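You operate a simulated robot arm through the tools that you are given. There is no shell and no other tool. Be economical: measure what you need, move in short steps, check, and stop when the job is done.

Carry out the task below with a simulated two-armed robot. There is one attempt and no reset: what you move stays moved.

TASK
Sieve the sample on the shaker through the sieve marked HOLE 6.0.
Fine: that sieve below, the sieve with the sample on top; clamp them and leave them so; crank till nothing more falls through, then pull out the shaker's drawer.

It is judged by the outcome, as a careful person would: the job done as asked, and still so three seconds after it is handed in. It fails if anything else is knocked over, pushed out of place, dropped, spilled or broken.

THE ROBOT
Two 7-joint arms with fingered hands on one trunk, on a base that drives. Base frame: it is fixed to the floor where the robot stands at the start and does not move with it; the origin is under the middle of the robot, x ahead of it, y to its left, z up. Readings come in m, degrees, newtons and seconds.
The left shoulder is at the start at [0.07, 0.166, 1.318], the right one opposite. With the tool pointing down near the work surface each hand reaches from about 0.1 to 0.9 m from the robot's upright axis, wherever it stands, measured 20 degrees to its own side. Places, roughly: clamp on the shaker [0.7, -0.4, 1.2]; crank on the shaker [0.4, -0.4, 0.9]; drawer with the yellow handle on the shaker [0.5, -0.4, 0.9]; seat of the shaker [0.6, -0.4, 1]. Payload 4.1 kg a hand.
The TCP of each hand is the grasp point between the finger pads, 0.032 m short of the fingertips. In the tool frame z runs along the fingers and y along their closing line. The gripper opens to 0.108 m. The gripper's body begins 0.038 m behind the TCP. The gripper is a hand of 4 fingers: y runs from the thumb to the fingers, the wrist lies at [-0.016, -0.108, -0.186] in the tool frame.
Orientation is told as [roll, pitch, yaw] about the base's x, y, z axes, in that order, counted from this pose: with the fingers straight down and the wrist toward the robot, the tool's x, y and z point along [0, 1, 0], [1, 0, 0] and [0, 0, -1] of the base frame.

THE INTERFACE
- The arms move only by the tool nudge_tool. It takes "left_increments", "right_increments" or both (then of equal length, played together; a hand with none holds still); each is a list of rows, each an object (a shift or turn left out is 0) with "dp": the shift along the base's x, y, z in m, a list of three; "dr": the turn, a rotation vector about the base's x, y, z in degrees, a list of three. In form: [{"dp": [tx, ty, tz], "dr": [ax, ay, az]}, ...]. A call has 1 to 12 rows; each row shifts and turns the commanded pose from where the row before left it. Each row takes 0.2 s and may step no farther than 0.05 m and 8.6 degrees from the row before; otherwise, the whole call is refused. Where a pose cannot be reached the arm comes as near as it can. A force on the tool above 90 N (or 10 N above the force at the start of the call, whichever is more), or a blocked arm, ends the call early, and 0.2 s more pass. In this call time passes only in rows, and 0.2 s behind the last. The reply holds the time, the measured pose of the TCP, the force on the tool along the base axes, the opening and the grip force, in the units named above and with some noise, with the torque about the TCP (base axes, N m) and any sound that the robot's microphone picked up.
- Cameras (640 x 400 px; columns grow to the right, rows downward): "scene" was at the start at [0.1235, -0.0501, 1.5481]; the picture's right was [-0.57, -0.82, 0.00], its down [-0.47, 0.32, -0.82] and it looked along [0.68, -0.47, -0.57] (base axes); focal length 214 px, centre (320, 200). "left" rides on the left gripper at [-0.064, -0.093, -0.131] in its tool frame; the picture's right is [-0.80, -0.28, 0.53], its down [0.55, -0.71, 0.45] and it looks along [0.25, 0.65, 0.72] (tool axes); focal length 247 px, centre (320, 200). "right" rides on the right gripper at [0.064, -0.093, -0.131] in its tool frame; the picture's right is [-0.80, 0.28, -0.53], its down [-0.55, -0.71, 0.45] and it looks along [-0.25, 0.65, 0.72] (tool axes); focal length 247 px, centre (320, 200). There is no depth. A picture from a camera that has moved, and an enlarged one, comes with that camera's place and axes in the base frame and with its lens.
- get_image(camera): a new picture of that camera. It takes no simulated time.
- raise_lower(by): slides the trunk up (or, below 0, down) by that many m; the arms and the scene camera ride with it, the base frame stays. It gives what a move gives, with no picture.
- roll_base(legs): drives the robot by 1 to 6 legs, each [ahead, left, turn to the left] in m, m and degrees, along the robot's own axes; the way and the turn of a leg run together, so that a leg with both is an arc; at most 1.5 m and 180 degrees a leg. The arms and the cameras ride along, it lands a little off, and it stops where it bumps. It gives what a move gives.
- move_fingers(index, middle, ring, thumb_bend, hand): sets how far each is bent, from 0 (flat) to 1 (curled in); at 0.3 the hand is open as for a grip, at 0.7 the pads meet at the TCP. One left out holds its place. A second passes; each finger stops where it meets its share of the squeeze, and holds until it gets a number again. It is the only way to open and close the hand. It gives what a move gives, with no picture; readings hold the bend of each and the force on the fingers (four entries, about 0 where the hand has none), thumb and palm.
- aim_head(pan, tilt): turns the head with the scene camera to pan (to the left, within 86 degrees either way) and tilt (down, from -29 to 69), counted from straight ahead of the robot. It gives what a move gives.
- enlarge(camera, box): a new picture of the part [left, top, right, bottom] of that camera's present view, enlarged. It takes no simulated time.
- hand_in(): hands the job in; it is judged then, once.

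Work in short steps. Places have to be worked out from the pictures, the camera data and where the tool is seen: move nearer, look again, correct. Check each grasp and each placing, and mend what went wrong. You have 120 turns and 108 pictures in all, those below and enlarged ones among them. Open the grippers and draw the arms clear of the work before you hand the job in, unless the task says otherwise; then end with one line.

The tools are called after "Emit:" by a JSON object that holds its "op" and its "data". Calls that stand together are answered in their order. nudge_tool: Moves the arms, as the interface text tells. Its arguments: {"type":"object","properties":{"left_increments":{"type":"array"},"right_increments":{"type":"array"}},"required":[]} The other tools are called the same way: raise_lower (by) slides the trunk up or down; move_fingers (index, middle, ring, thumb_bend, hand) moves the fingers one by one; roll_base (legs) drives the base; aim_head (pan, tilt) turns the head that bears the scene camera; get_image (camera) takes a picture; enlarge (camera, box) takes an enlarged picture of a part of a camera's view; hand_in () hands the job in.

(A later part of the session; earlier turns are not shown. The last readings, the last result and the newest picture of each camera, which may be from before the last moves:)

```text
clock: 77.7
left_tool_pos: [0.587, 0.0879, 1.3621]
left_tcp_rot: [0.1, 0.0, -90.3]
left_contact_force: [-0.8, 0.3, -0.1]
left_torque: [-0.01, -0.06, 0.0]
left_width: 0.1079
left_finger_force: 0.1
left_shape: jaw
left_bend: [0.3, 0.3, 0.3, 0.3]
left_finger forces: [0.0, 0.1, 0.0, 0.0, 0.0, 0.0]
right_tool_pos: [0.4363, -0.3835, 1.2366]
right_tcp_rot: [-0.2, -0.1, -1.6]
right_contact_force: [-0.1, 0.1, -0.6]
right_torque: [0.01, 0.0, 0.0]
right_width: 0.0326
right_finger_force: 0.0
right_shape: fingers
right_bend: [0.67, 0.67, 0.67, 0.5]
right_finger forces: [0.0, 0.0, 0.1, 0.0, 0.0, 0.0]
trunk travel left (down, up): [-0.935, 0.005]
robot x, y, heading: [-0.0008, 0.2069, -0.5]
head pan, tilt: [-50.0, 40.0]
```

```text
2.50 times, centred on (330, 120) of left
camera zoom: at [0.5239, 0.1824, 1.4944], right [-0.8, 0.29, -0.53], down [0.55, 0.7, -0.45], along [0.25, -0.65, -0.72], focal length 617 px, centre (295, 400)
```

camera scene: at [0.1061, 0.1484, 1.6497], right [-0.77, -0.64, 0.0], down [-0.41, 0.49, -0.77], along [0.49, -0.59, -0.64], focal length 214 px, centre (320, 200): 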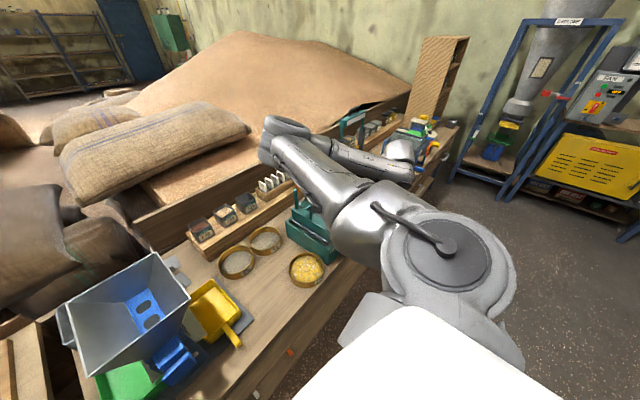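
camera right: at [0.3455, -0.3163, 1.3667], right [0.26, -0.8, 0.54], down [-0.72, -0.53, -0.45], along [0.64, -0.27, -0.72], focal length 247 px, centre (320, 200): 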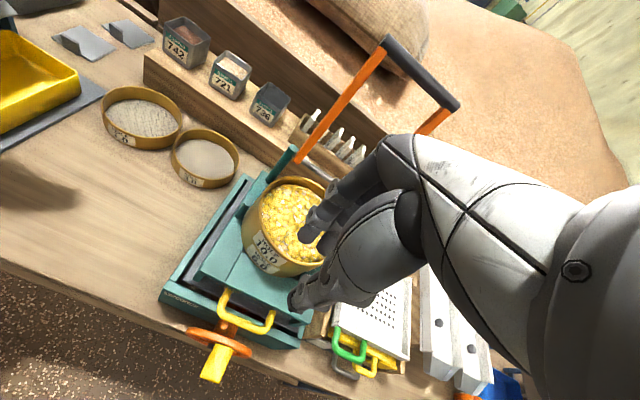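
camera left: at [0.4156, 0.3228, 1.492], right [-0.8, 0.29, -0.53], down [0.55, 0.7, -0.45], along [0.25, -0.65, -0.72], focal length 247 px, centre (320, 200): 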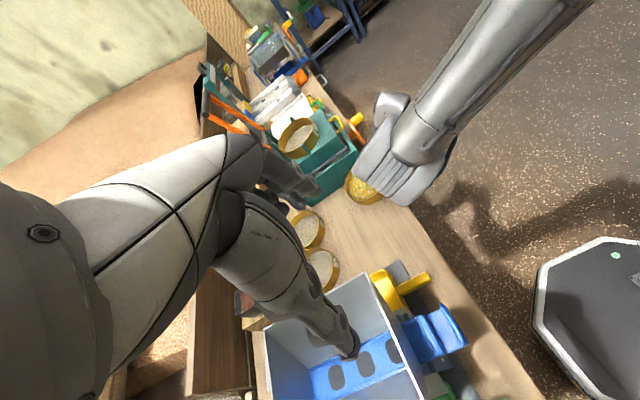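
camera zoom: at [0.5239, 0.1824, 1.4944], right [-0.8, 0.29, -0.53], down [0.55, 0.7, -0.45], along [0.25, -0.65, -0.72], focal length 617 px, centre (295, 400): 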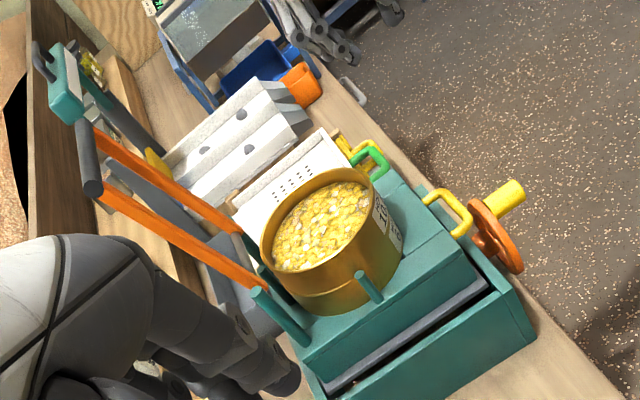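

The stack is good. From two views the clamp's bar runs from [0.704,-0.358,1.278] to [0.701,-0.487,1.283], hinged near [0.673,·,1.076]. I roll right 0.12 m, open the hand and raise it ready to go over the bar.

Emit:
{"op": "roll_base", "data": {"legs": [[0, -0.12, 0]]}}

Emit:
{"op": "move_fingers", "data": {"hand": "right", "index": 0.4, "middle": 0.4, "ring": 0.4, "thumb_bend": 0.4}}

Emit:
{"op": "nudge_tool", "data": {"right_increments": [{"dp": [0, 0.01, 0.045]}, {"dp": [0, 0.01, 0.045]}, {"dp": [0.02, 0.015, 0.03]}, {"dp": [0.04, 0.02, 0]}, {"dp": [0.045, 0.015, 0]}, {"dp": [0.045, 0.01, 0]}, {"dp": [0.045, 0, 0]}, {"dp": [0.045, 0, 0]}]}}

Emit:
{"op": "get_image", "data": {"camera": "right"}}

```text
clock: 78.9
left_tool_pos: [0.5884, -0.0291, 1.3618]
left_tcp_rot: [0.0, -0.1, -90.5]
left_contact_force: [-0.3, 0.6, -0.6]
left_torque: [0.01, 0.03, 0.02]
left_width: 0.1075
left_finger_force: 0.0
left_shape: jaw
left_bend: [0.3, 0.3, 0.3, 0.3]
left_finger forces: [0.0, 0.1, 0.0, 0.1, 0.0, 0.0]
right_tool_pos: [0.4354, -0.5001, 1.236]
right_tcp_rot: [-0.5, 0.0, -1.8]
right_contact_force: [0.3, 0.8, 0.1]
right_torque: [-0.02, 0.02, -0.02]
right_width: 0.0332
right_finger_force: 0.1
right_shape: fingers
right_bend: [0.67, 0.67, 0.67, 0.5]
right_finger forces: [0.0, 0.0, 0.1, 0.1, 0.0, 0.1]
trunk travel left (down, up): [-0.935, 0.005]
robot x, y, heading: [-0.003, 0.0895, -0.4]
head pan, tilt: [-50.0, 40.0]
```

```text
clock: 79.9
left_tool_pos: [0.5873, -0.033, 1.3618]
left_tcp_rot: [0.0, 0.0, -90.5]
left_contact_force: [0.8, -0.3, -0.1]
left_torque: [0.02, 0.0, 0.02]
left_width: 0.1077
left_finger_force: 0.2
left_shape: jaw
left_bend: [0.3, 0.3, 0.3, 0.3]
left_finger forces: [0.0, 0.1, 0.1, 0.1, 0.1, 0.1]
right_tool_pos: [0.435, -0.5024, 1.2353]
right_tcp_rot: [-0.2, -0.1, -1.8]
right_contact_force: [0.1, 0.3, 0.5]
right_torque: [-0.02, 0.04, -0.01]
right_width: 0.0819
right_finger_force: 0.0
right_shape: fingers
right_bend: [0.4, 0.4, 0.4, 0.4]
right_finger forces: [0.0, 0.0, 0.1, 0.0, 0.0, 0.0]
trunk travel left (down, up): [-0.935, 0.005]
robot x, y, heading: [-0.0011, 0.0917, -0.5]
head pan, tilt: [-50.0, 40.0]
```

```text
clock: 81.7
left_tool_pos: [0.5894, -0.0339, 1.3619]
left_tcp_rot: [-0.1, 0.0, -90.5]
left_contact_force: [0.3, -0.1, -0.8]
left_torque: [0.01, -0.02, -0.01]
left_width: 0.1076
left_finger_force: 0.2
left_shape: jaw
left_bend: [0.3, 0.3, 0.3, 0.3]
left_finger forces: [0.0, 0.1, 0.1, 0.0, 0.0, 0.1]
right_tool_pos: [0.6786, -0.4238, 1.3544]
right_tcp_rot: [-0.1, -0.1, -1.9]
right_contact_force: [-0.4, 0.4, 0.0]
right_torque: [0.03, 0.04, 0.03]
right_width: 0.0821
right_finger_force: 0.1
right_shape: fingers
right_bend: [0.4, 0.4, 0.4, 0.4]
right_finger forces: [0.1, 0.0, 0.1, 0.1, 0.0, 0.0]
trunk travel left (down, up): [-0.935, 0.005]
robot x, y, heading: [0.0007, 0.0901, -0.7]
head pan, tilt: [-50.0, 40.0]
```

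```text
34 pictures are left
camera right: at [0.5877, -0.3566, 1.4863], right [0.26, -0.8, 0.54], down [-0.72, -0.53, -0.45], along [0.64, -0.27, -0.72], focal length 247 px, centre (320, 200)
```

right: 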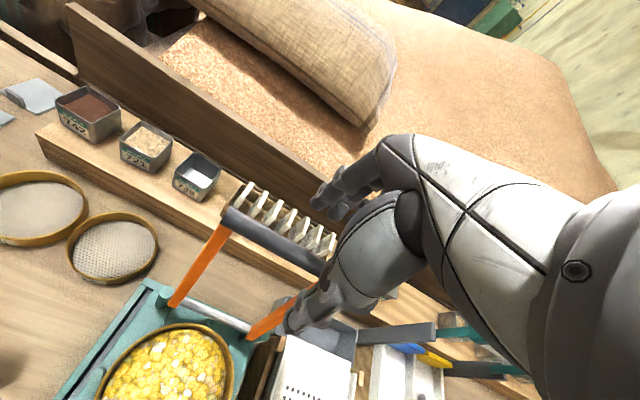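

The bar's left end projects where I computed it. I move 24 mm forward and down so the bar is between thumb and fingers, then close lightly.

Emit:
{"op": "nudge_tool", "data": {"right_increments": [{"dp": [0.024, 0, 0]}, {"dp": [0, 0, -0.025]}, {"dp": [0, 0, -0.025]}, {"dp": [0, 0, -0.015]}]}}

Emit:
{"op": "move_fingers", "data": {"hand": "right", "index": 0.62, "middle": 0.62, "ring": 0.62, "thumb_bend": 0.6}}

Emit:
{"op": "get_image", "data": {"camera": "right"}}

```text
clock: 82.7
left_tool_pos: [0.5882, -0.0322, 1.3623]
left_tcp_rot: [0.1, 0.0, -90.5]
left_contact_force: [-0.6, -0.7, -0.2]
left_torque: [0.02, 0.02, 0.0]
left_width: 0.1079
left_finger_force: 0.1
left_shape: jaw
left_bend: [0.3, 0.3, 0.3, 0.3]
left_finger forces: [0.0, 0.1, 0.0, 0.0, 0.1, 0.0]
right_tool_pos: [0.6995, -0.425, 1.2911]
right_tcp_rot: [-0.2, 0.0, -1.9]
right_contact_force: [0.2, -1.2, -0.3]
right_torque: [0.01, 0.03, -0.01]
right_width: 0.082
right_finger_force: 0.0
right_shape: fingers
right_bend: [0.4, 0.4, 0.4, 0.4]
right_finger forces: [0.0, 0.0, 0.0, 0.0, 0.0, 0.0]
trunk travel left (down, up): [-0.935, 0.005]
robot x, y, heading: [0.0017, 0.0907, -0.7]
head pan, tilt: [-50.0, 40.0]
```

```text
clock: 83.7
left_tool_pos: [0.588, -0.0328, 1.3607]
left_tcp_rot: [-0.1, 0.0, -90.6]
left_contact_force: [0.0, 0.3, -0.2]
left_torque: [0.05, 0.02, 0.0]
left_width: 0.1079
left_finger_force: 0.1
left_shape: jaw
left_bend: [0.3, 0.3, 0.3, 0.3]
left_finger forces: [0.1, 0.0, 0.0, 0.1, 0.0, 0.0]
right_tool_pos: [0.6989, -0.4253, 1.2918]
right_tcp_rot: [-0.3, -0.1, -1.8]
right_contact_force: [0.5, -0.2, -0.7]
right_torque: [-0.04, 0.05, 0.04]
right_width: 0.0269
right_finger_force: 0.1
right_shape: fingers
right_bend: [0.62, 0.62, 0.62, 0.6]
right_finger forces: [0.0, 0.0, 0.0, 0.0, 0.1, 0.1]
trunk travel left (down, up): [-0.935, 0.005]
robot x, y, heading: [-0.0015, 0.0912, -0.6]
head pan, tilt: [-50.0, 40.0]
```

```text
33 pictures are left
camera right: at [0.6082, -0.3578, 1.4226], right [0.26, -0.8, 0.54], down [-0.72, -0.53, -0.45], along [0.64, -0.27, -0.72], focal length 247 px, centre (320, 200)
```

right: 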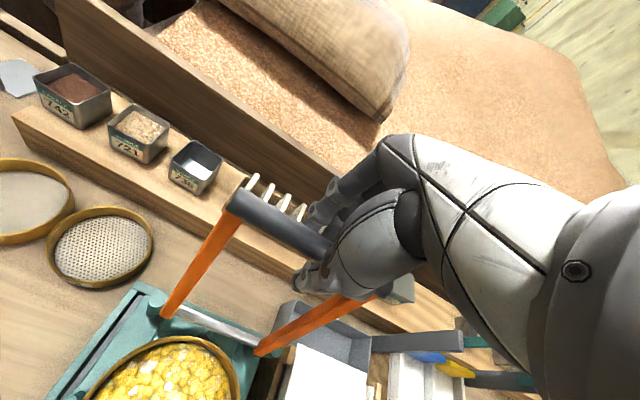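

The bar lies between thumb and fingers. I pull it forward along its arc about the hinge in 8° steps.

Emit:
{"op": "nudge_tool", "data": {"right_increments": [{"dp": [-0.015, 0, 0.001]}, {"dp": [-0.015, 0, 0.001]}, {"dp": [-0.0287, 0, -0.002]}, {"dp": [-0.0281, 0, -0.006]}, {"dp": [-0.027, 0, -0.0098]}]}}

Emit:
{"op": "nudge_tool", "data": {"right_increments": [{"dp": [-0.0254, 0, -0.0135]}, {"dp": [-0.0232, 0, -0.0169]}, {"dp": [-0.0207, 0, -0.02]}]}}

Emit:
{"op": "get_image", "data": {"camera": "left"}}

```text
clock: 84.9
left_tool_pos: [0.5883, -0.0313, 1.3627]
left_tcp_rot: [-0.1, -0.1, -90.5]
left_contact_force: [-0.2, -0.1, -0.2]
left_torque: [0.0, -0.02, 0.02]
left_width: 0.1078
left_finger_force: 0.1
left_shape: jaw
left_bend: [0.3, 0.3, 0.3, 0.3]
left_finger forces: [0.0, 0.0, 0.1, 0.0, 0.0, 0.0]
right_tool_pos: [0.5871, -0.4224, 1.2773]
right_tcp_rot: [-0.3, -0.2, -1.9]
right_contact_force: [-0.8, -0.1, 0.7]
right_torque: [-0.02, -0.01, -0.01]
right_width: 0.0269
right_finger_force: 0.0
right_shape: fingers
right_bend: [0.62, 0.62, 0.62, 0.59]
right_finger forces: [0.1, 0.1, 0.0, 0.1, 0.5, 0.1]
trunk travel left (down, up): [-0.935, 0.005]
robot x, y, heading: [0.0031, 0.09, -0.6]
head pan, tilt: [-50.0, 40.0]
```

```text
clock: 85.7
left_tool_pos: [0.588, -0.0325, 1.3621]
left_tcp_rot: [0.0, 0.1, -90.5]
left_contact_force: [0.1, 0.1, 1.1]
left_torque: [-0.03, -0.02, -0.01]
left_width: 0.1076
left_finger_force: 0.0
left_shape: jaw
left_bend: [0.3, 0.3, 0.3, 0.3]
left_finger forces: [0.0, 0.1, 0.0, 0.0, 0.1, 0.0]
right_tool_pos: [0.5179, -0.4227, 1.2223]
right_tcp_rot: [-0.2, 0.0, -1.9]
right_contact_force: [-1.0, 0.3, -1.0]
right_torque: [-0.01, -0.02, 0.03]
right_width: 0.0271
right_finger_force: 0.2
right_shape: fingers
right_bend: [0.62, 0.62, 0.62, 0.59]
right_finger forces: [0.1, 0.1, 0.0, 0.0, 0.7, 0.1]
trunk travel left (down, up): [-0.935, 0.005]
robot x, y, heading: [0.001, 0.0862, -0.3]
head pan, tilt: [-50.0, 40.0]
```

```text
32 pictures are left
camera left: at [0.5253, 0.0617, 1.4935], right [-0.8, 0.29, -0.53], down [0.55, 0.7, -0.45], along [0.24, -0.65, -0.72], focal length 247 px, centre (320, 200)
```

left: 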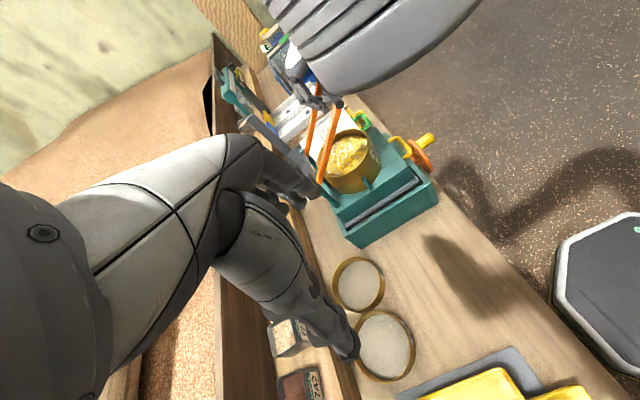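

The bail follows the hand. I continue along the arc to about 80°.

Emit:
{"op": "nudge_tool", "data": {"right_increments": [{"dp": [-0.0177, 0, -0.0226]}, {"dp": [-0.0144, 0, -0.0249]}, {"dp": [-0.0107, 0, -0.0266]}, {"dp": [-0.006, 0, -0.024]}]}}

Emit:
{"op": "enlarge", "data": {"camera": "left", "box": [270, 60, 450, 220]}}

```text
clock: 86.7
left_tool_pos: [0.5875, -0.0326, 1.3611]
left_tcp_rot: [0.1, 0.0, -90.5]
left_contact_force: [-0.1, 0.4, -0.5]
left_torque: [0.0, 0.02, 0.01]
left_width: 0.1076
left_finger_force: 0.0
left_shape: jaw
left_bend: [0.3, 0.3, 0.3, 0.3]
left_finger forces: [0.0, 0.1, 0.0, 0.0, 0.1, 0.0]
right_tool_pos: [0.4679, -0.4232, 1.1241]
right_tcp_rot: [-0.3, -0.1, -1.9]
right_contact_force: [-0.8, 0.9, 0.3]
right_torque: [0.01, 0.0, 0.02]
right_width: 0.0267
right_finger_force: 0.0
right_shape: fingers
right_bend: [0.62, 0.62, 0.62, 0.6]
right_finger forces: [0.1, 0.0, 0.0, 0.1, 0.1, 0.1]
trunk travel left (down, up): [-0.935, 0.005]
robot x, y, heading: [0.001, 0.093, -0.6]
head pan, tilt: [-50.0, 40.0]
```

```text
2.50 times, centred on (360, 140) of left
camera zoom: at [0.525, 0.0614, 1.4936], right [-0.8, 0.29, -0.53], down [0.55, 0.7, -0.45], along [0.24, -0.65, -0.72], focal length 617 px, centre (220, 350)
```

zoom: 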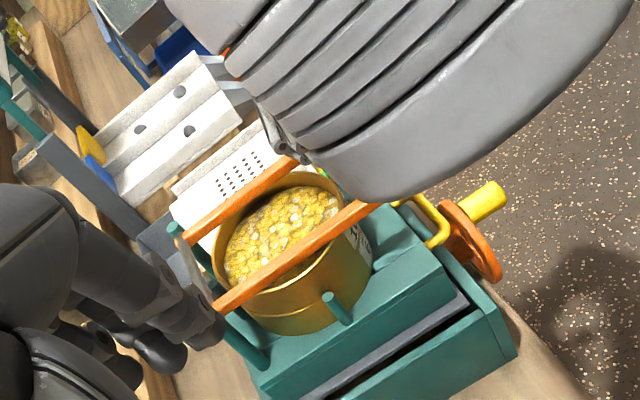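

The bail is nearly down. I open the hand, lift it off the bar, and look at where the bail rests.

Emit:
{"op": "move_fingers", "data": {"hand": "right", "index": 0.45, "middle": 0.45, "ring": 0.45, "thumb_bend": 0.45}}

Emit:
{"op": "nudge_tool", "data": {"right_increments": [{"dp": [0, 0, 0.03]}, {"dp": [0, 0, 0.04]}]}}

Emit:
{"op": "get_image", "data": {"camera": "right"}}

Emit:
{"op": "enlarge", "data": {"camera": "left", "box": [270, 60, 450, 220]}}

```text
clock: 87.7
left_tool_pos: [0.5874, -0.0317, 1.3607]
left_tcp_rot: [-0.1, -0.1, -90.5]
left_contact_force: [0.8, 0.0, -0.5]
left_torque: [-0.01, 0.04, -0.01]
left_width: 0.1078
left_finger_force: 0.1
left_shape: jaw
left_bend: [0.3, 0.3, 0.3, 0.3]
left_finger forces: [0.0, 0.1, 0.0, 0.0, 0.1, 0.0]
right_tool_pos: [0.4678, -0.4229, 1.1245]
right_tcp_rot: [-0.3, -0.2, -1.9]
right_contact_force: [-1.1, 1.1, -0.3]
right_torque: [0.0, 0.0, 0.0]
right_width: 0.0685
right_finger_force: 0.1
right_shape: fingers
right_bend: [0.45, 0.45, 0.45, 0.45]
right_finger forces: [0.0, 0.1, 0.0, 0.1, 0.1, 0.0]
trunk travel left (down, up): [-0.935, 0.005]
robot x, y, heading: [0.0001, 0.0872, -0.5]
head pan, tilt: [-50.0, 40.0]
```

```text
clock: 88.3
left_tool_pos: [0.5873, -0.0315, 1.3625]
left_tcp_rot: [0.0, 0.0, -90.4]
left_contact_force: [-0.5, 0.5, 0.3]
left_torque: [0.04, 0.01, 0.03]
left_width: 0.1074
left_finger_force: 0.0
left_shape: jaw
left_bend: [0.3, 0.3, 0.3, 0.3]
left_finger forces: [0.2, 0.0, 0.1, 0.0, 0.0, 0.0]
right_tool_pos: [0.4664, -0.4204, 1.1971]
right_tcp_rot: [-0.3, -0.1, -1.8]
right_contact_force: [-0.2, -0.9, 0.4]
right_torque: [-0.01, 0.01, 0.0]
right_width: 0.0688
right_finger_force: 0.1
right_shape: fingers
right_bend: [0.45, 0.45, 0.45, 0.45]
right_finger forces: [0.0, 0.0, 0.0, 0.0, 0.1, 0.0]
trunk travel left (down, up): [-0.935, 0.005]
robot x, y, heading: [-0.0001, 0.0886, -0.5]
head pan, tilt: [-50.0, 40.0]
```

```text
30 pictures are left
camera right: at [0.3754, -0.3546, 1.327], right [0.26, -0.8, 0.54], down [-0.72, -0.53, -0.45], along [0.64, -0.27, -0.72], focal length 247 px, centre (320, 200)
```

right: 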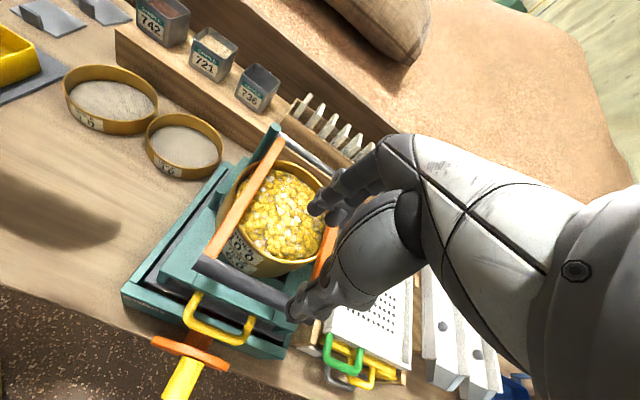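

```text
2.50 times, centred on (360, 140) of left
camera zoom: at [0.5244, 0.0633, 1.4938], right [-0.8, 0.29, -0.53], down [0.55, 0.7, -0.45], along [0.24, -0.65, -0.72], focal length 617 px, centre (220, 350)
```

zoom: 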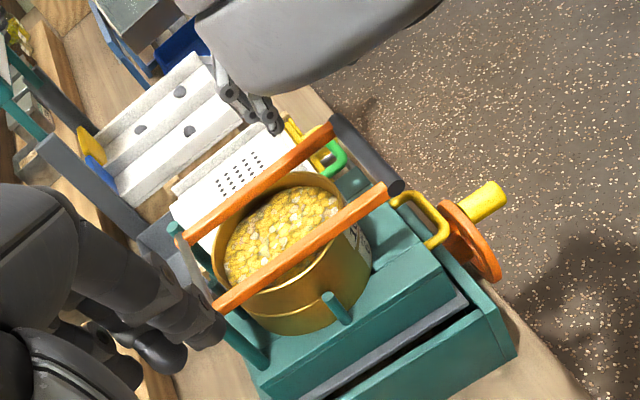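

The bail lies nearly level, bar at about [0.455,-0.42,1.075]. I close the fingers and press down gently on the bar to make sure that it clamps.

Emit:
{"op": "move_fingers", "data": {"hand": "right", "index": 0.7, "middle": 0.7, "ring": 0.7, "thumb_bend": 0.7}}

Emit:
{"op": "nudge_tool", "data": {"right_increments": [{"dp": [-0.008, 0, -0.03]}, {"dp": [0, 0, -0.03]}, {"dp": [0, 0, -0.01]}]}}

Emit:
{"op": "nudge_tool", "data": {"right_increments": [{"dp": [0, 0, -0.005]}, {"dp": [0, 0, -0.005]}]}}

Emit:
{"op": "enlarge", "data": {"camera": "left", "box": [270, 60, 450, 220]}}

```text
clock: 89.3
left_tool_pos: [0.588, -0.0336, 1.3611]
left_tcp_rot: [0.0, 0.0, -90.5]
left_contact_force: [0.7, -0.4, -0.3]
left_torque: [0.02, 0.0, -0.04]
left_width: 0.1076
left_finger_force: 0.1
left_shape: jaw
left_bend: [0.3, 0.3, 0.3, 0.3]
left_finger forces: [0.1, 0.0, 0.0, 0.1, 0.0, 0.1]
right_tool_pos: [0.4669, -0.4222, 1.1967]
right_tcp_rot: [-0.3, -0.1, -1.8]
right_contact_force: [0.5, 0.0, -0.3]
right_torque: [-0.01, -0.03, 0.0]
right_width: 0.0033
right_finger_force: 0.0
right_shape: fingers
right_bend: [0.7, 0.7, 0.7, 0.7]
right_finger forces: [0.1, 0.0, 0.0, 0.0, 0.0, 0.0]
trunk travel left (down, up): [-0.935, 0.005]
robot x, y, heading: [-0.0032, 0.0938, -0.6]
head pan, tilt: [-50.0, 40.0]
```

```text
clock: 90.1
left_tool_pos: [0.5874, -0.0328, 1.3619]
left_tcp_rot: [0.0, 0.0, -90.5]
left_contact_force: [-0.3, 0.6, -0.3]
left_torque: [-0.02, 0.02, -0.01]
left_width: 0.1077
left_finger_force: 0.0
left_shape: jaw
left_bend: [0.3, 0.3, 0.3, 0.3]
left_finger forces: [0.1, 0.0, 0.0, 0.0, 0.0, 0.0]
right_tool_pos: [0.4602, -0.4224, 1.1259]
right_tcp_rot: [-0.3, -0.1, -1.8]
right_contact_force: [-0.3, 0.3, -0.5]
right_torque: [0.01, 0.01, 0.0]
right_width: 0.0035
right_finger_force: 0.1
right_shape: fingers
right_bend: [0.7, 0.7, 0.7, 0.7]
right_finger forces: [0.0, 0.1, 0.1, 0.0, 0.1, 0.0]
trunk travel left (down, up): [-0.935, 0.005]
robot x, y, heading: [0.0003, 0.089, -0.6]
head pan, tilt: [-50.0, 40.0]
```

```text
clock: 90.7
left_tool_pos: [0.5857, -0.0314, 1.3635]
left_tcp_rot: [0.1, -0.1, -90.5]
left_contact_force: [-0.1, 0.2, -0.5]
left_torque: [0.0, 0.02, -0.01]
left_width: 0.1077
left_finger_force: 0.0
left_shape: jaw
left_bend: [0.3, 0.3, 0.3, 0.3]
left_finger forces: [0.0, 0.1, 0.1, 0.1, 0.0, 0.0]
right_tool_pos: [0.4572, -0.4222, 1.1159]
right_tcp_rot: [-0.3, 0.0, -1.8]
right_contact_force: [-0.3, -1.1, 5.3]
right_torque: [-0.1, 0.08, 0.02]
right_width: 0.0032
right_finger_force: 2.9
right_shape: fingers
right_bend: [0.7, 0.7, 0.7, 0.7]
right_finger forces: [0.0, 0.0, 0.1, 0.0, 5.9, 0.0]
trunk travel left (down, up): [-0.935, 0.005]
robot x, y, heading: [0.0032, 0.0891, -0.5]
head pan, tilt: [-50.0, 40.0]
```

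```text
2.50 times, centred on (360, 140) of left
camera zoom: at [0.5231, 0.0636, 1.4946], right [-0.79, 0.29, -0.53], down [0.56, 0.7, -0.45], along [0.24, -0.65, -0.72], focal length 617 px, centre (220, 350)
```

zoom: 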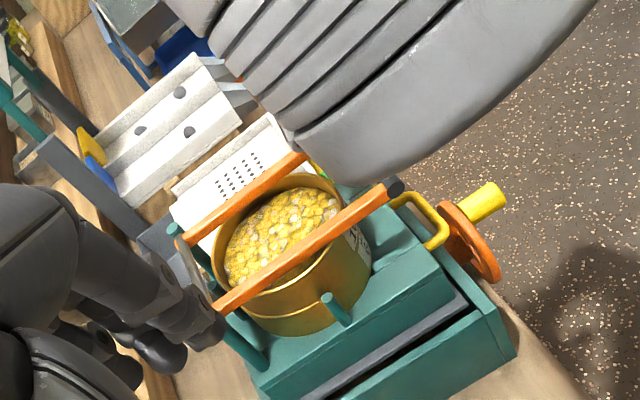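

The fingers touch the bar (5 N). I press a little further to see whether it gives or is already down firmly.

Emit:
{"op": "nudge_tool", "data": {"right_increments": [{"dp": [0, 0, -0.003]}]}}

Emit:
{"op": "nudge_tool", "data": {"right_increments": [{"dp": [0, 0, -0.004]}]}}

Emit:
{"op": "nudge_tool", "data": {"right_increments": [{"dp": [0, 0, -0.004]}]}}

```text
clock: 91.1
left_tool_pos: [0.5845, -0.0301, 1.3637]
left_tcp_rot: [0.1, -0.1, -90.5]
left_contact_force: [0.0, -0.1, -0.5]
left_torque: [0.0, -0.03, -0.01]
left_width: 0.1077
left_finger_force: 0.1
left_shape: jaw
left_bend: [0.3, 0.3, 0.3, 0.3]
left_finger forces: [0.0, 0.1, 0.0, 0.0, 0.1, 0.1]
right_tool_pos: [0.4571, -0.4212, 1.1159]
right_tcp_rot: [-0.4, -0.4, -1.9]
right_contact_force: [-4.4, -1.0, 18.4]
right_torque: [-0.03, 0.32, -0.05]
right_width: 0.0035
right_finger_force: 9.1
right_shape: fingers
right_bend: [0.7, 0.7, 0.7, 0.7]
right_finger forces: [0.0, 0.1, 0.0, 0.0, 18.6, 0.0]
trunk travel left (down, up): [-0.935, 0.005]
robot x, y, heading: [-0.0008, 0.0879, -0.4]
head pan, tilt: [-50.0, 40.0]
```

```text
clock: 91.5
left_tool_pos: [0.5825, -0.0288, 1.3645]
left_tcp_rot: [0.3, -0.1, -90.6]
left_contact_force: [-0.1, -0.2, 0.3]
left_torque: [-0.04, 0.01, -0.03]
left_width: 0.1078
left_finger_force: 0.0
left_shape: jaw
left_bend: [0.3, 0.3, 0.3, 0.3]
left_finger forces: [0.1, 0.1, 0.0, 0.0, 0.0, 0.1]
right_tool_pos: [0.4568, -0.4213, 1.1141]
right_tcp_rot: [-0.4, -0.6, -1.9]
right_contact_force: [-8.5, -1.2, 37.6]
right_torque: [-0.11, 0.59, -0.03]
right_width: 0.0038
right_finger_force: 19.4
right_shape: fingers
right_bend: [0.7, 0.7, 0.7, 0.71]
right_finger forces: [0.1, 0.7, 0.1, 0.1, 37.0, 0.0]
trunk travel left (down, up): [-0.935, 0.005]
robot x, y, heading: [0.0023, 0.09, -0.5]
head pan, tilt: [-50.0, 40.0]
```

```text
clock: 91.9
left_tool_pos: [0.5809, -0.0273, 1.3664]
left_tcp_rot: [0.2, -0.2, -90.5]
left_contact_force: [-0.6, -0.8, 0.3]
left_torque: [0.03, 0.0, 0.0]
left_width: 0.1077
left_finger_force: 0.1
left_shape: jaw
left_bend: [0.3, 0.3, 0.3, 0.3]
left_finger forces: [0.1, 0.0, 0.1, 0.0, 0.1, 0.1]
right_tool_pos: [0.4545, -0.4214, 1.1128]
right_tcp_rot: [-0.6, -0.8, -1.9]
right_contact_force: [-9.6, -3.5, 58.2]
right_torque: [-0.11, 0.7, -0.09]
right_width: 0.0039
right_finger_force: 30.2
right_shape: fingers
right_bend: [0.7, 0.69, 0.7, 0.72]
right_finger forces: [2.3, 4.3, 0.0, 0.0, 53.0, 0.0]
trunk travel left (down, up): [-0.935, 0.005]
robot x, y, heading: [0.0003, 0.0923, -0.3]
head pan, tilt: [-50.0, 40.0]
```

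At 58 N the bar no longer yields, so the bail is fully down on the stack. I lift off and back away to look at the crank.

Emit:
{"op": "nudge_tool", "data": {"right_increments": [{"dp": [0, 0, 0.015]}, {"dp": [0, 0, 0.03]}, {"dp": [-0.02, 0, 0.04]}, {"dp": [-0.04, 0, 0.02]}]}}

Emit:
{"op": "get_image", "data": {"camera": "right"}}

Emit:
{"op": "enlarge", "data": {"camera": "left", "box": [290, 60, 470, 220]}}

```text
clock: 92.9
left_tool_pos: [0.5874, -0.0346, 1.3616]
left_tcp_rot: [0.0, 0.1, -90.5]
left_contact_force: [0.3, 0.1, -0.5]
left_torque: [0.02, 0.01, 0.0]
left_width: 0.1077
left_finger_force: 0.1
left_shape: jaw
left_bend: [0.3, 0.3, 0.3, 0.3]
left_finger forces: [0.1, 0.0, 0.0, 0.1, 0.1, 0.0]
right_tool_pos: [0.4012, -0.4272, 1.2094]
right_tcp_rot: [-0.1, -0.1, -1.9]
right_contact_force: [-1.2, -0.1, -0.1]
right_torque: [0.0, -0.03, -0.01]
right_width: 0.0033
right_finger_force: 0.0
right_shape: fingers
right_bend: [0.7, 0.7, 0.7, 0.7]
right_finger forces: [0.0, 0.0, 0.0, 0.1, 0.1, 0.1]
trunk travel left (down, up): [-0.935, 0.005]
robot x, y, heading: [0.0008, 0.0926, -0.5]
head pan, tilt: [-50.0, 40.0]
```

```text
27 pictures are left
camera right: at [0.31, -0.3606, 1.3404], right [0.26, -0.81, 0.53], down [-0.72, -0.53, -0.45], along [0.64, -0.27, -0.72], focal length 247 px, centre (320, 200)
```

right: 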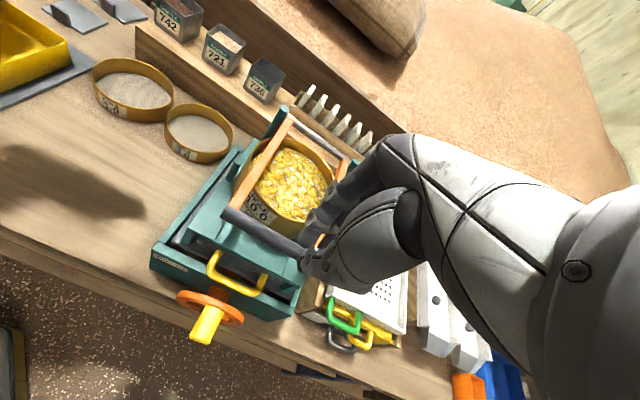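

```text
2.50 times, centred on (380, 140) of left
camera zoom: at [0.5249, 0.06, 1.4935], right [-0.8, 0.29, -0.53], down [0.55, 0.7, -0.45], along [0.24, -0.65, -0.72], focal length 617 px, centre (170, 350)
```

zoom: 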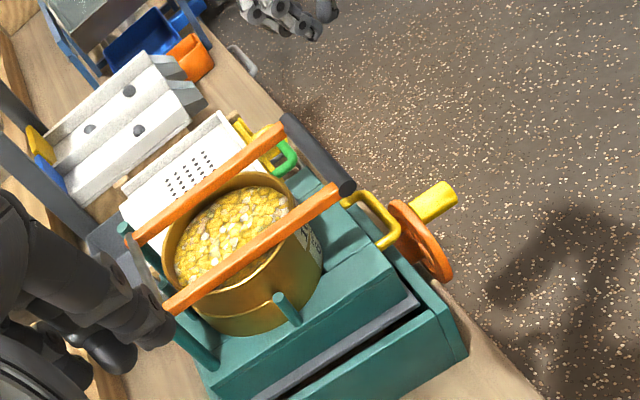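

The bail is down firmly. The crank's knob runs from about [0.389,-0.416,0.922] to [0.348,-0.418,0.915], at the top of a wheel centred near z 0.873. I turn the right hand by +90°, so it can pinch the knob from above across y.

Emit:
{"op": "nudge_tool", "data": {"right_increments": [{"dp": [-0.01, -0.005, 0], "dr": [0, 0, 8.4]}, {"dp": [-0.01, -0.005, 0], "dr": [0, 0, 8.4]}, {"dp": [-0.01, 0, 0], "dr": [0, 0, 8.4]}, {"dp": [-0.01, 0, 0], "dr": [0, 0, 8.4]}, {"dr": [0, 0, 8.4]}, {"dr": [0, 0, 8.4]}, {"dr": [0, 0, 8.4]}, {"dr": [0, 0, 8.4]}, {"dr": [0, 0, 8.4]}, {"dr": [0, 0, 8.4]}, {"dr": [0, 0, 8.0]}]}}

Emit:
{"op": "move_fingers", "data": {"hand": "right", "index": 0.45, "middle": 0.45, "ring": 0.45, "thumb_bend": 0.45}}

Emit:
{"op": "get_image", "data": {"camera": "right"}}

```text
clock: 95.3
left_tool_pos: [0.5878, -0.0322, 1.3618]
left_tcp_rot: [-0.1, 0.1, -90.6]
left_contact_force: [0.4, 0.2, 0.0]
left_torque: [-0.01, 0.02, -0.03]
left_width: 0.1077
left_finger_force: 0.0
left_shape: jaw
left_bend: [0.3, 0.3, 0.3, 0.3]
left_finger forces: [0.0, 0.0, 0.0, 0.0, 0.0, 0.0]
right_tool_pos: [0.3607, -0.4325, 1.2098]
right_tcp_rot: [-0.1, 0.0, 90.2]
right_contact_force: [0.0, -0.7, 0.7]
right_torque: [0.05, -0.05, -0.01]
right_width: 0.0035
right_finger_force: 0.1
right_shape: fingers
right_bend: [0.7, 0.7, 0.7, 0.7]
right_finger forces: [0.1, 0.0, 0.1, 0.0, 0.0, 0.0]
trunk travel left (down, up): [-0.935, 0.005]
robot x, y, heading: [-0.0026, 0.0902, -0.3]
head pan, tilt: [-50.0, 40.0]
```

```text
clock: 96.3
left_tool_pos: [0.5875, -0.0323, 1.3612]
left_tcp_rot: [0.0, 0.1, -90.5]
left_contact_force: [0.1, -0.1, 0.7]
left_torque: [0.0, -0.01, 0.01]
left_width: 0.1073
left_finger_force: 0.0
left_shape: jaw
left_bend: [0.3, 0.3, 0.3, 0.3]
left_finger forces: [0.1, 0.0, 0.0, 0.0, 0.0, 0.0]
right_tool_pos: [0.3608, -0.4333, 1.2094]
right_tcp_rot: [-0.2, 0.0, 90.2]
right_contact_force: [0.4, 0.4, 0.1]
right_torque: [-0.02, 0.0, -0.02]
right_width: 0.0686
right_finger_force: 0.1
right_shape: fingers
right_bend: [0.45, 0.45, 0.45, 0.45]
right_finger forces: [0.0, 0.0, 0.0, 0.0, 0.1, 0.0]
trunk travel left (down, up): [-0.935, 0.005]
robot x, y, heading: [-0.0022, 0.0897, -0.6]
head pan, tilt: [-50.0, 40.0]
```

```text
25 pictures are left
camera right: at [0.2954, -0.5269, 1.3404], right [0.79, 0.28, 0.54], down [0.55, -0.7, -0.45], along [0.25, 0.65, -0.72], focal length 247 px, centre (320, 200)
```

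right: 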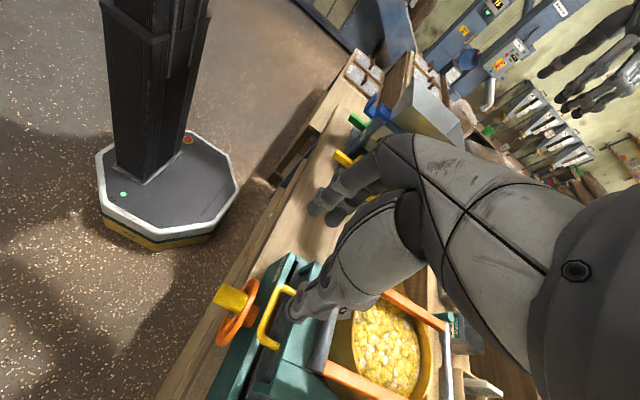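

The knob's tip and base project right where computed. I descend with the open hand so the knob comes between thumb and fingers.

Emit:
{"op": "nudge_tool", "data": {"right_increments": [{"dp": [-0.006, 0.005, -0.045]}, {"dp": [-0.007, 0.005, -0.045]}, {"dp": [0, 0.004, -0.045]}, {"dp": [0, 0, -0.045]}, {"dp": [0, 0, -0.045]}, {"dp": [0, 0, -0.03]}, {"dp": [0, 0, -0.02]}, {"dp": [0, 0, -0.014]}]}}

Emit:
{"op": "get_image", "data": {"camera": "right"}}

```text
clock: 98.1
left_tool_pos: [0.5879, -0.0328, 1.3614]
left_tcp_rot: [0.0, -0.1, -90.5]
left_contact_force: [-0.2, 0.0, 0.2]
left_torque: [0.0, 0.03, 0.0]
left_width: 0.1078
left_finger_force: 0.0
left_shape: jaw
left_bend: [0.3, 0.3, 0.3, 0.3]
left_finger forces: [0.0, 0.1, 0.1, 0.0, 0.0, 0.0]
right_tool_pos: [0.3439, -0.419, 0.9214]
right_tcp_rot: [-0.3, 0.0, 90.2]
right_contact_force: [-0.1, -0.1, 0.2]
right_torque: [0.01, 0.03, -0.02]
right_width: 0.0687
right_finger_force: 0.0
right_shape: fingers
right_bend: [0.45, 0.45, 0.45, 0.45]
right_finger forces: [0.1, 0.1, 0.0, 0.1, 0.1, 0.0]
trunk travel left (down, up): [-0.935, 0.005]
robot x, y, heading: [0.0006, 0.0857, -0.4]
head pan, tilt: [-50.0, 40.0]
```

```text
24 pictures are left
camera right: at [0.2796, -0.5134, 1.0521], right [0.79, 0.28, 0.54], down [0.55, -0.7, -0.45], along [0.25, 0.65, -0.72], focal length 247 px, centre (320, 200)
```

right: 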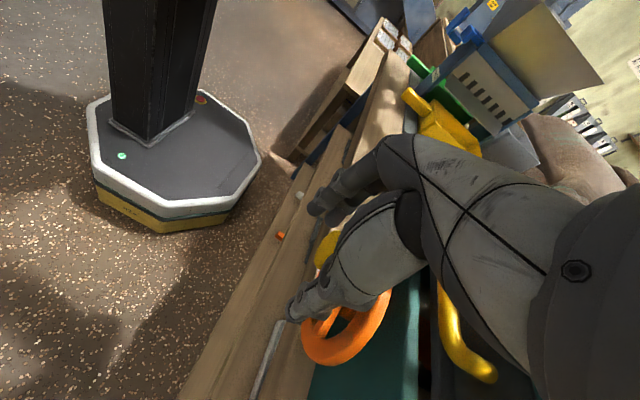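

The knob is between thumb and fingers. I move 5 mm toward the wheel and close the hand on it.

Emit:
{"op": "nudge_tool", "data": {"right_increments": [{"dp": [0.006, 0, -0.004]}]}}

Emit:
{"op": "move_fingers", "data": {"hand": "right", "index": 0.75, "middle": 0.75, "ring": 0.75, "thumb_bend": 0.75}}

Emit:
{"op": "nudge_tool", "data": {"right_increments": [{"dp": [0, -0.006, 0]}]}}

```text
clock: 98.5
left_tool_pos: [0.5876, -0.0321, 1.3622]
left_tcp_rot: [-0.1, 0.0, -90.6]
left_contact_force: [0.6, -0.1, 0.8]
left_torque: [-0.02, 0.01, -0.02]
left_width: 0.1077
left_finger_force: 0.1
left_shape: jaw
left_bend: [0.3, 0.3, 0.3, 0.3]
left_finger forces: [0.0, 0.0, 0.0, 0.1, 0.1, 0.0]
right_tool_pos: [0.3502, -0.4193, 0.9176]
right_tcp_rot: [-0.2, -0.1, 90.1]
right_contact_force: [-0.2, -0.3, 0.6]
right_torque: [-0.01, -0.03, 0.01]
right_width: 0.0686
right_finger_force: 0.1
right_shape: fingers
right_bend: [0.45, 0.45, 0.45, 0.45]
right_finger forces: [0.0, 0.0, 0.0, 0.1, 0.0, 0.1]
trunk travel left (down, up): [-0.935, 0.005]
robot x, y, heading: [-0.0001, 0.0899, -0.5]
head pan, tilt: [-50.0, 40.0]
```

```text
clock: 99.5
left_tool_pos: [0.5881, -0.0344, 1.3608]
left_tcp_rot: [-0.1, 0.1, -90.4]
left_contact_force: [-1.0, 0.1, 0.5]
left_torque: [-0.01, 0.02, -0.02]
left_width: 0.1077
left_finger_force: 0.0
left_shape: jaw
left_bend: [0.3, 0.3, 0.3, 0.3]
left_finger forces: [0.1, 0.0, 0.1, 0.0, 0.1, 0.1]
right_tool_pos: [0.3503, -0.4208, 0.9163]
right_tcp_rot: [-0.1, -0.2, 90.1]
right_contact_force: [-5.9, 2.5, -24.0]
right_torque: [0.06, 0.32, 0.27]
right_width: 0.0077
right_finger_force: 23.2
right_shape: fingers
right_bend: [0.74, 0.73, 0.72, 0.67]
right_finger forces: [9.6, 9.8, 10.3, 0.0, 15.9, 0.0]
trunk travel left (down, up): [-0.935, 0.005]
robot x, y, heading: [0.0016, 0.0868, -0.5]
head pan, tilt: [-50.0, 40.0]
```

```text
clock: 99.9
left_tool_pos: [0.5894, -0.0356, 1.3611]
left_tcp_rot: [0.0, 0.1, -90.5]
left_contact_force: [0.8, 0.2, -0.8]
left_torque: [0.0, -0.01, -0.02]
left_width: 0.1076
left_finger_force: 0.0
left_shape: jaw
left_bend: [0.3, 0.3, 0.3, 0.3]
left_finger forces: [0.0, 0.0, 0.1, 0.1, 0.0, 0.1]
right_tool_pos: [0.3503, -0.4255, 0.9166]
right_tcp_rot: [-0.1, -0.3, 90.2]
right_contact_force: [-8.4, 4.4, -29.5]
right_torque: [0.06, 0.4, 0.3]
right_width: 0.0077
right_finger_force: 23.2
right_shape: fingers
right_bend: [0.74, 0.73, 0.71, 0.67]
right_finger forces: [10.7, 10.8, 11.1, 0.0, 13.4, 0.1]
trunk travel left (down, up): [-0.935, 0.005]
robot x, y, heading: [-0.0013, 0.0878, -0.6]
head pan, tilt: [-50.0, 40.0]
```

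The hand is being pulled down (-29 N): the fingers wedge below the knob's axis, so the knob sits higher than assumed. I raise the hand by a few millimetres.

Emit:
{"op": "nudge_tool", "data": {"right_increments": [{"dp": [0, 0, 0.004]}, {"dp": [0, 0, 0.004]}]}}

Emit:
{"op": "get_image", "data": {"camera": "right"}}

Emit:
{"op": "enlarge", "data": {"camera": "left", "box": [330, 70, 460, 200]}}

```text
clock: 100.5
left_tool_pos: [0.5885, -0.0376, 1.3598]
left_tcp_rot: [-0.1, 0.2, -90.6]
left_contact_force: [-0.5, -0.4, 0.0]
left_torque: [0.0, 0.05, -0.01]
left_width: 0.1079
left_finger_force: 0.1
left_shape: jaw
left_bend: [0.3, 0.3, 0.3, 0.3]
left_finger forces: [0.0, 0.0, 0.0, 0.0, 0.0, 0.0]
right_tool_pos: [0.3513, -0.4285, 0.921]
right_tcp_rot: [0.0, -0.4, 90.2]
right_contact_force: [-12.5, 6.5, -53.6]
right_torque: [0.01, 0.7, 0.4]
right_width: 0.0115
right_finger_force: 28.0
right_shape: fingers
right_bend: [0.72, 0.67, 0.65, 0.67]
right_finger forces: [13.4, 12.2, 15.7, 0.0, 14.6, 0.0]
trunk travel left (down, up): [-0.935, 0.005]
robot x, y, heading: [-0.0011, 0.0893, -0.3]
head pan, tilt: [-50.0, 40.0]
```

```text
23 pictures are left
camera right: at [0.287, -0.5227, 1.0517], right [0.8, 0.28, 0.53], down [0.55, -0.7, -0.45], along [0.25, 0.65, -0.71], focal length 247 px, centre (320, 200)
```

right: 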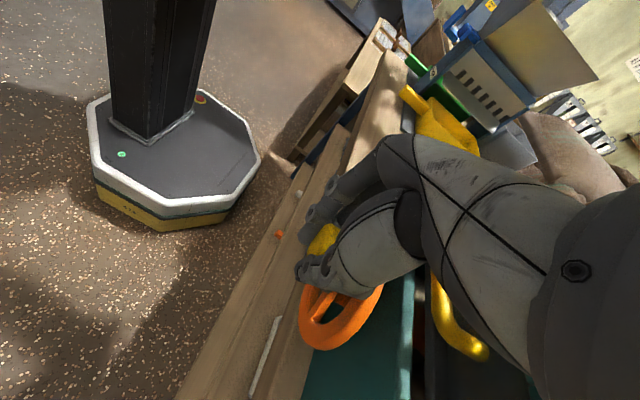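

```text
3.08 times, centred on (395, 135) of left
camera zoom: at [0.5268, 0.0573, 1.4924], right [-0.8, 0.29, -0.53], down [0.55, 0.7, -0.45], along [0.24, -0.65, -0.72], focal length 760 px, centre (89, 400)
```

zoom: 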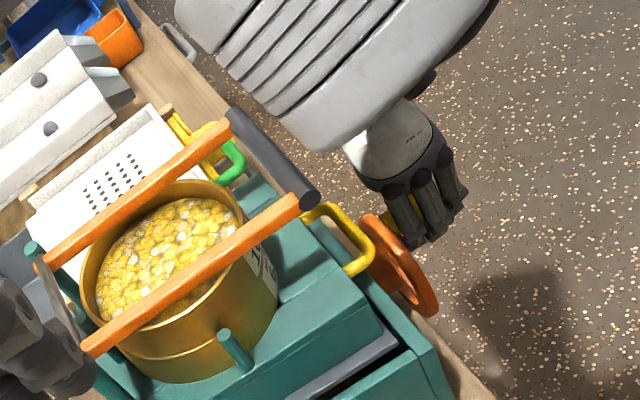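

Raising increased the pull, so the knob is fixed at the top of its circle and my grip sits too high. I lower the hand by about 11 mm.

Emit:
{"op": "nudge_tool", "data": {"right_increments": [{"dp": [0, 0.002, -0.004]}, {"dp": [0, 0.002, -0.004]}, {"dp": [0, 0.002, -0.003]}]}}

```text
clock: 101.3
left_tool_pos: [0.5855, -0.0325, 1.3614]
left_tcp_rot: [0.1, 0.0, -90.5]
left_contact_force: [0.8, 0.4, -0.3]
left_torque: [-0.01, -0.01, 0.01]
left_width: 0.1078
left_finger_force: 0.1
left_shape: jaw
left_bend: [0.3, 0.3, 0.3, 0.3]
left_finger forces: [0.1, 0.1, 0.1, 0.1, 0.0, 0.0]
right_tool_pos: [0.3515, -0.4198, 0.9152]
right_tcp_rot: [-0.4, 0.0, 90.0]
right_contact_force: [-13.3, -0.2, 1.7]
right_torque: [-0.01, 0.24, 0.34]
right_width: 0.0083
right_finger_force: 17.1
right_shape: fingers
right_bend: [0.74, 0.72, 0.71, 0.67]
right_finger forces: [10.2, 3.4, 5.7, 0.0, 14.5, 0.0]
trunk travel left (down, up): [-0.935, 0.005]
robot x, y, heading: [0.0025, 0.0899, -0.5]
head pan, tilt: [-50.0, 40.0]
```

Vertical force is now nil. I begin cranking with a trial 60° arc of radius 0.042 m toward +y and check the radial force.

Emit:
{"op": "nudge_tool", "data": {"right_increments": [{"dp": [-0.002, 0.0073, -0.0006]}, {"dp": [0, 0.0071, -0.0019]}, {"dp": [0, 0.0066, -0.0031]}]}}

Emit:
{"op": "nudge_tool", "data": {"right_increments": [{"dp": [0, 0.006, -0.0042]}, {"dp": [0, 0.0052, -0.0052]}, {"dp": [0, 0.0042, -0.006]}]}}

Emit:
{"op": "enlarge", "data": {"camera": "left", "box": [330, 70, 460, 200]}}

```text
clock: 102.1
left_tool_pos: [0.5876, -0.0315, 1.3615]
left_tcp_rot: [0.0, -0.1, -90.5]
left_contact_force: [0.0, 0.8, -0.3]
left_torque: [-0.02, 0.01, -0.02]
left_width: 0.1077
left_finger_force: 0.1
left_shape: jaw
left_bend: [0.3, 0.3, 0.3, 0.3]
left_finger forces: [0.0, 0.0, 0.1, 0.0, 0.0, 0.0]
right_tool_pos: [0.3506, -0.3976, 0.9085]
right_tcp_rot: [-0.4, -0.1, 90.2]
right_contact_force: [-3.7, 0.5, 1.0]
right_torque: [-0.02, 0.13, 0.27]
right_width: 0.0058
right_finger_force: 14.5
right_shape: fingers
right_bend: [0.74, 0.72, 0.71, 0.69]
right_finger forces: [7.3, 3.1, 5.2, 0.1, 13.7, 0.0]
trunk travel left (down, up): [-0.935, 0.005]
robot x, y, heading: [-0.0046, 0.0948, -0.4]
head pan, tilt: [-50.0, 40.0]
```

```text
clock: 102.9
left_tool_pos: [0.5874, -0.0309, 1.363]
left_tcp_rot: [0.0, 0.0, -90.6]
left_contact_force: [-0.6, 0.5, -0.3]
left_torque: [0.01, 0.01, -0.01]
left_width: 0.1077
left_finger_force: 0.0
left_shape: jaw
left_bend: [0.3, 0.3, 0.3, 0.3]
left_finger forces: [0.0, 0.0, 0.0, 0.0, 0.0, 0.1]
right_tool_pos: [0.3518, -0.3826, 0.8936]
right_tcp_rot: [-0.2, -0.1, 90.2]
right_contact_force: [-2.0, 3.4, 2.0]
right_torque: [0.01, 0.14, 0.28]
right_width: 0.0045
right_finger_force: 14.5
right_shape: fingers
right_bend: [0.74, 0.72, 0.71, 0.7]
right_finger forces: [7.6, 3.0, 5.7, 0.1, 12.9, 0.0]
trunk travel left (down, up): [-0.935, 0.005]
robot x, y, heading: [-0.0001, 0.0898, -0.6]
head pan, tilt: [-50.0, 40.0]
```

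```text
3.08 times, centred on (395, 135) of left
camera zoom: at [0.5243, 0.063, 1.4939], right [-0.8, 0.29, -0.53], down [0.55, 0.7, -0.45], along [0.24, -0.65, -0.72], focal length 760 px, centre (89, 400)
```

zoom: 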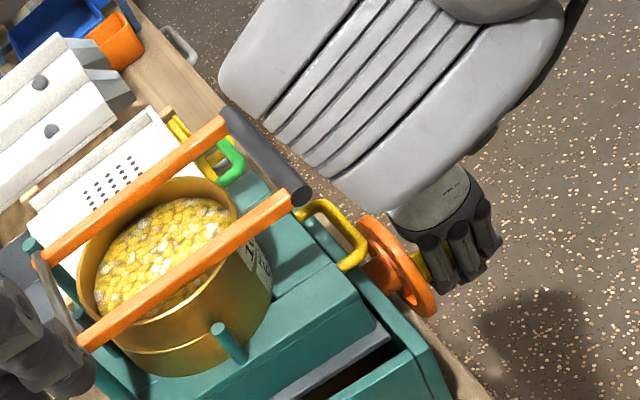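

Cranking works with low forces and the carriage moves. I do the first half turn in 30° rows and check.

Emit:
{"op": "nudge_tool", "data": {"right_increments": [{"dp": [0, 0.0056, -0.021]}, {"dp": [0, -0.0056, -0.021]}, {"dp": [0, -0.0154, -0.0154]}]}}

Emit:
{"op": "nudge_tool", "data": {"right_increments": [{"dp": [0, -0.021, -0.0056]}, {"dp": [0, -0.021, 0.0056]}, {"dp": [0, -0.0154, 0.0154]}]}}

Emit:
{"op": "nudge_tool", "data": {"right_increments": [{"dp": [0, -0.0056, 0.021]}, {"dp": [0, 0.0056, 0.021]}, {"dp": [0, 0.0154, 0.0154]}, {"dp": [0, 0.021, 0.0056]}, {"dp": [0, 0.021, -0.0056]}, {"dp": [0, 0.0154, -0.0154]}]}}

Emit:
{"op": "enlarge", "data": {"camera": "left", "box": [290, 70, 450, 210]}}

```text
clock: 103.7
left_tool_pos: [0.5868, -0.024, 1.3633]
left_tcp_rot: [0.0, -0.3, -90.3]
left_contact_force: [0.3, -0.2, 0.8]
left_torque: [-0.06, -0.01, -0.01]
left_width: 0.1076
left_finger_force: 0.1
left_shape: jaw
left_bend: [0.3, 0.3, 0.3, 0.3]
left_finger forces: [0.0, 0.0, 0.0, 0.0, 0.1, 0.0]
right_tool_pos: [0.3501, -0.3929, 0.8385]
right_tcp_rot: [-0.3, 0.2, 90.4]
right_contact_force: [-2.9, 18.3, -1.0]
right_torque: [-0.5, -0.09, 0.55]
right_width: 0.0
right_finger_force: 11.8
right_shape: fingers
right_bend: [0.74, 0.73, 0.72, 0.72]
right_finger forces: [5.7, 4.8, 13.4, 0.1, 0.0, 0.1]
trunk travel left (down, up): [-0.935, 0.005]
robot x, y, heading: [-0.0002, 0.0899, -0.6]
head pan, tilt: [-50.0, 40.0]
```

```text
clock: 104.5
left_tool_pos: [0.5878, -0.0303, 1.3626]
left_tcp_rot: [-0.1, 0.0, -90.5]
left_contact_force: [1.0, -0.1, -0.4]
left_torque: [-0.06, 0.01, 0.0]
left_width: 0.1078
left_finger_force: 0.0
left_shape: jaw
left_bend: [0.3, 0.3, 0.3, 0.3]
left_finger forces: [0.0, 0.1, 0.0, 0.1, 0.0, 0.0]
right_tool_pos: [0.3468, -0.4586, 0.853]
right_tcp_rot: [-0.2, 0.5, 89.9]
right_contact_force: [-7.5, -11.4, -5.9]
right_torque: [-0.06, 0.24, 0.09]
right_width: 0.001
right_finger_force: 20.2
right_shape: fingers
right_bend: [0.75, 0.71, 0.71, 0.67]
right_finger forces: [13.0, 4.2, 6.1, 0.0, 17.2, 0.0]
trunk travel left (down, up): [-0.935, 0.005]
robot x, y, heading: [0.0023, 0.0909, -0.6]
head pan, tilt: [-50.0, 40.0]
```

```text
clock: 105.9
left_tool_pos: [0.5866, -0.0336, 1.3615]
left_tcp_rot: [0.2, 0.1, -90.5]
left_contact_force: [-0.1, 0.1, 0.3]
left_torque: [-0.02, 0.0, 0.01]
left_width: 0.1076
left_finger_force: 0.0
left_shape: jaw
left_bend: [0.3, 0.3, 0.3, 0.3]
left_finger forces: [0.1, 0.0, 0.0, 0.0, 0.0, 0.0]
right_tool_pos: [0.349, -0.3847, 0.8929]
right_tcp_rot: [-0.3, -0.1, 90.1]
right_contact_force: [-12.5, -5.4, -3.8]
right_torque: [0.03, 0.24, 0.16]
right_width: 0.0002
right_finger_force: 15.8
right_shape: fingers
right_bend: [0.75, 0.72, 0.71, 0.7]
right_finger forces: [10.4, 2.9, 5.6, 0.0, 13.3, 0.0]
trunk travel left (down, up): [-0.935, 0.005]
robot x, y, heading: [-0.0021, 0.0885, -0.6]
head pan, tilt: [-50.0, 40.0]
```

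```text
2.86 times, centred on (370, 140) of left
camera zoom: at [0.5231, 0.0609, 1.4943], right [-0.79, 0.29, -0.53], down [0.56, 0.7, -0.45], along [0.24, -0.65, -0.72], focal length 706 px, centre (177, 371)
```

zoom: 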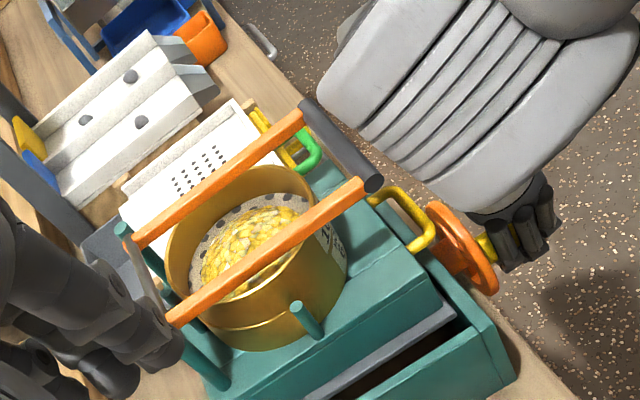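

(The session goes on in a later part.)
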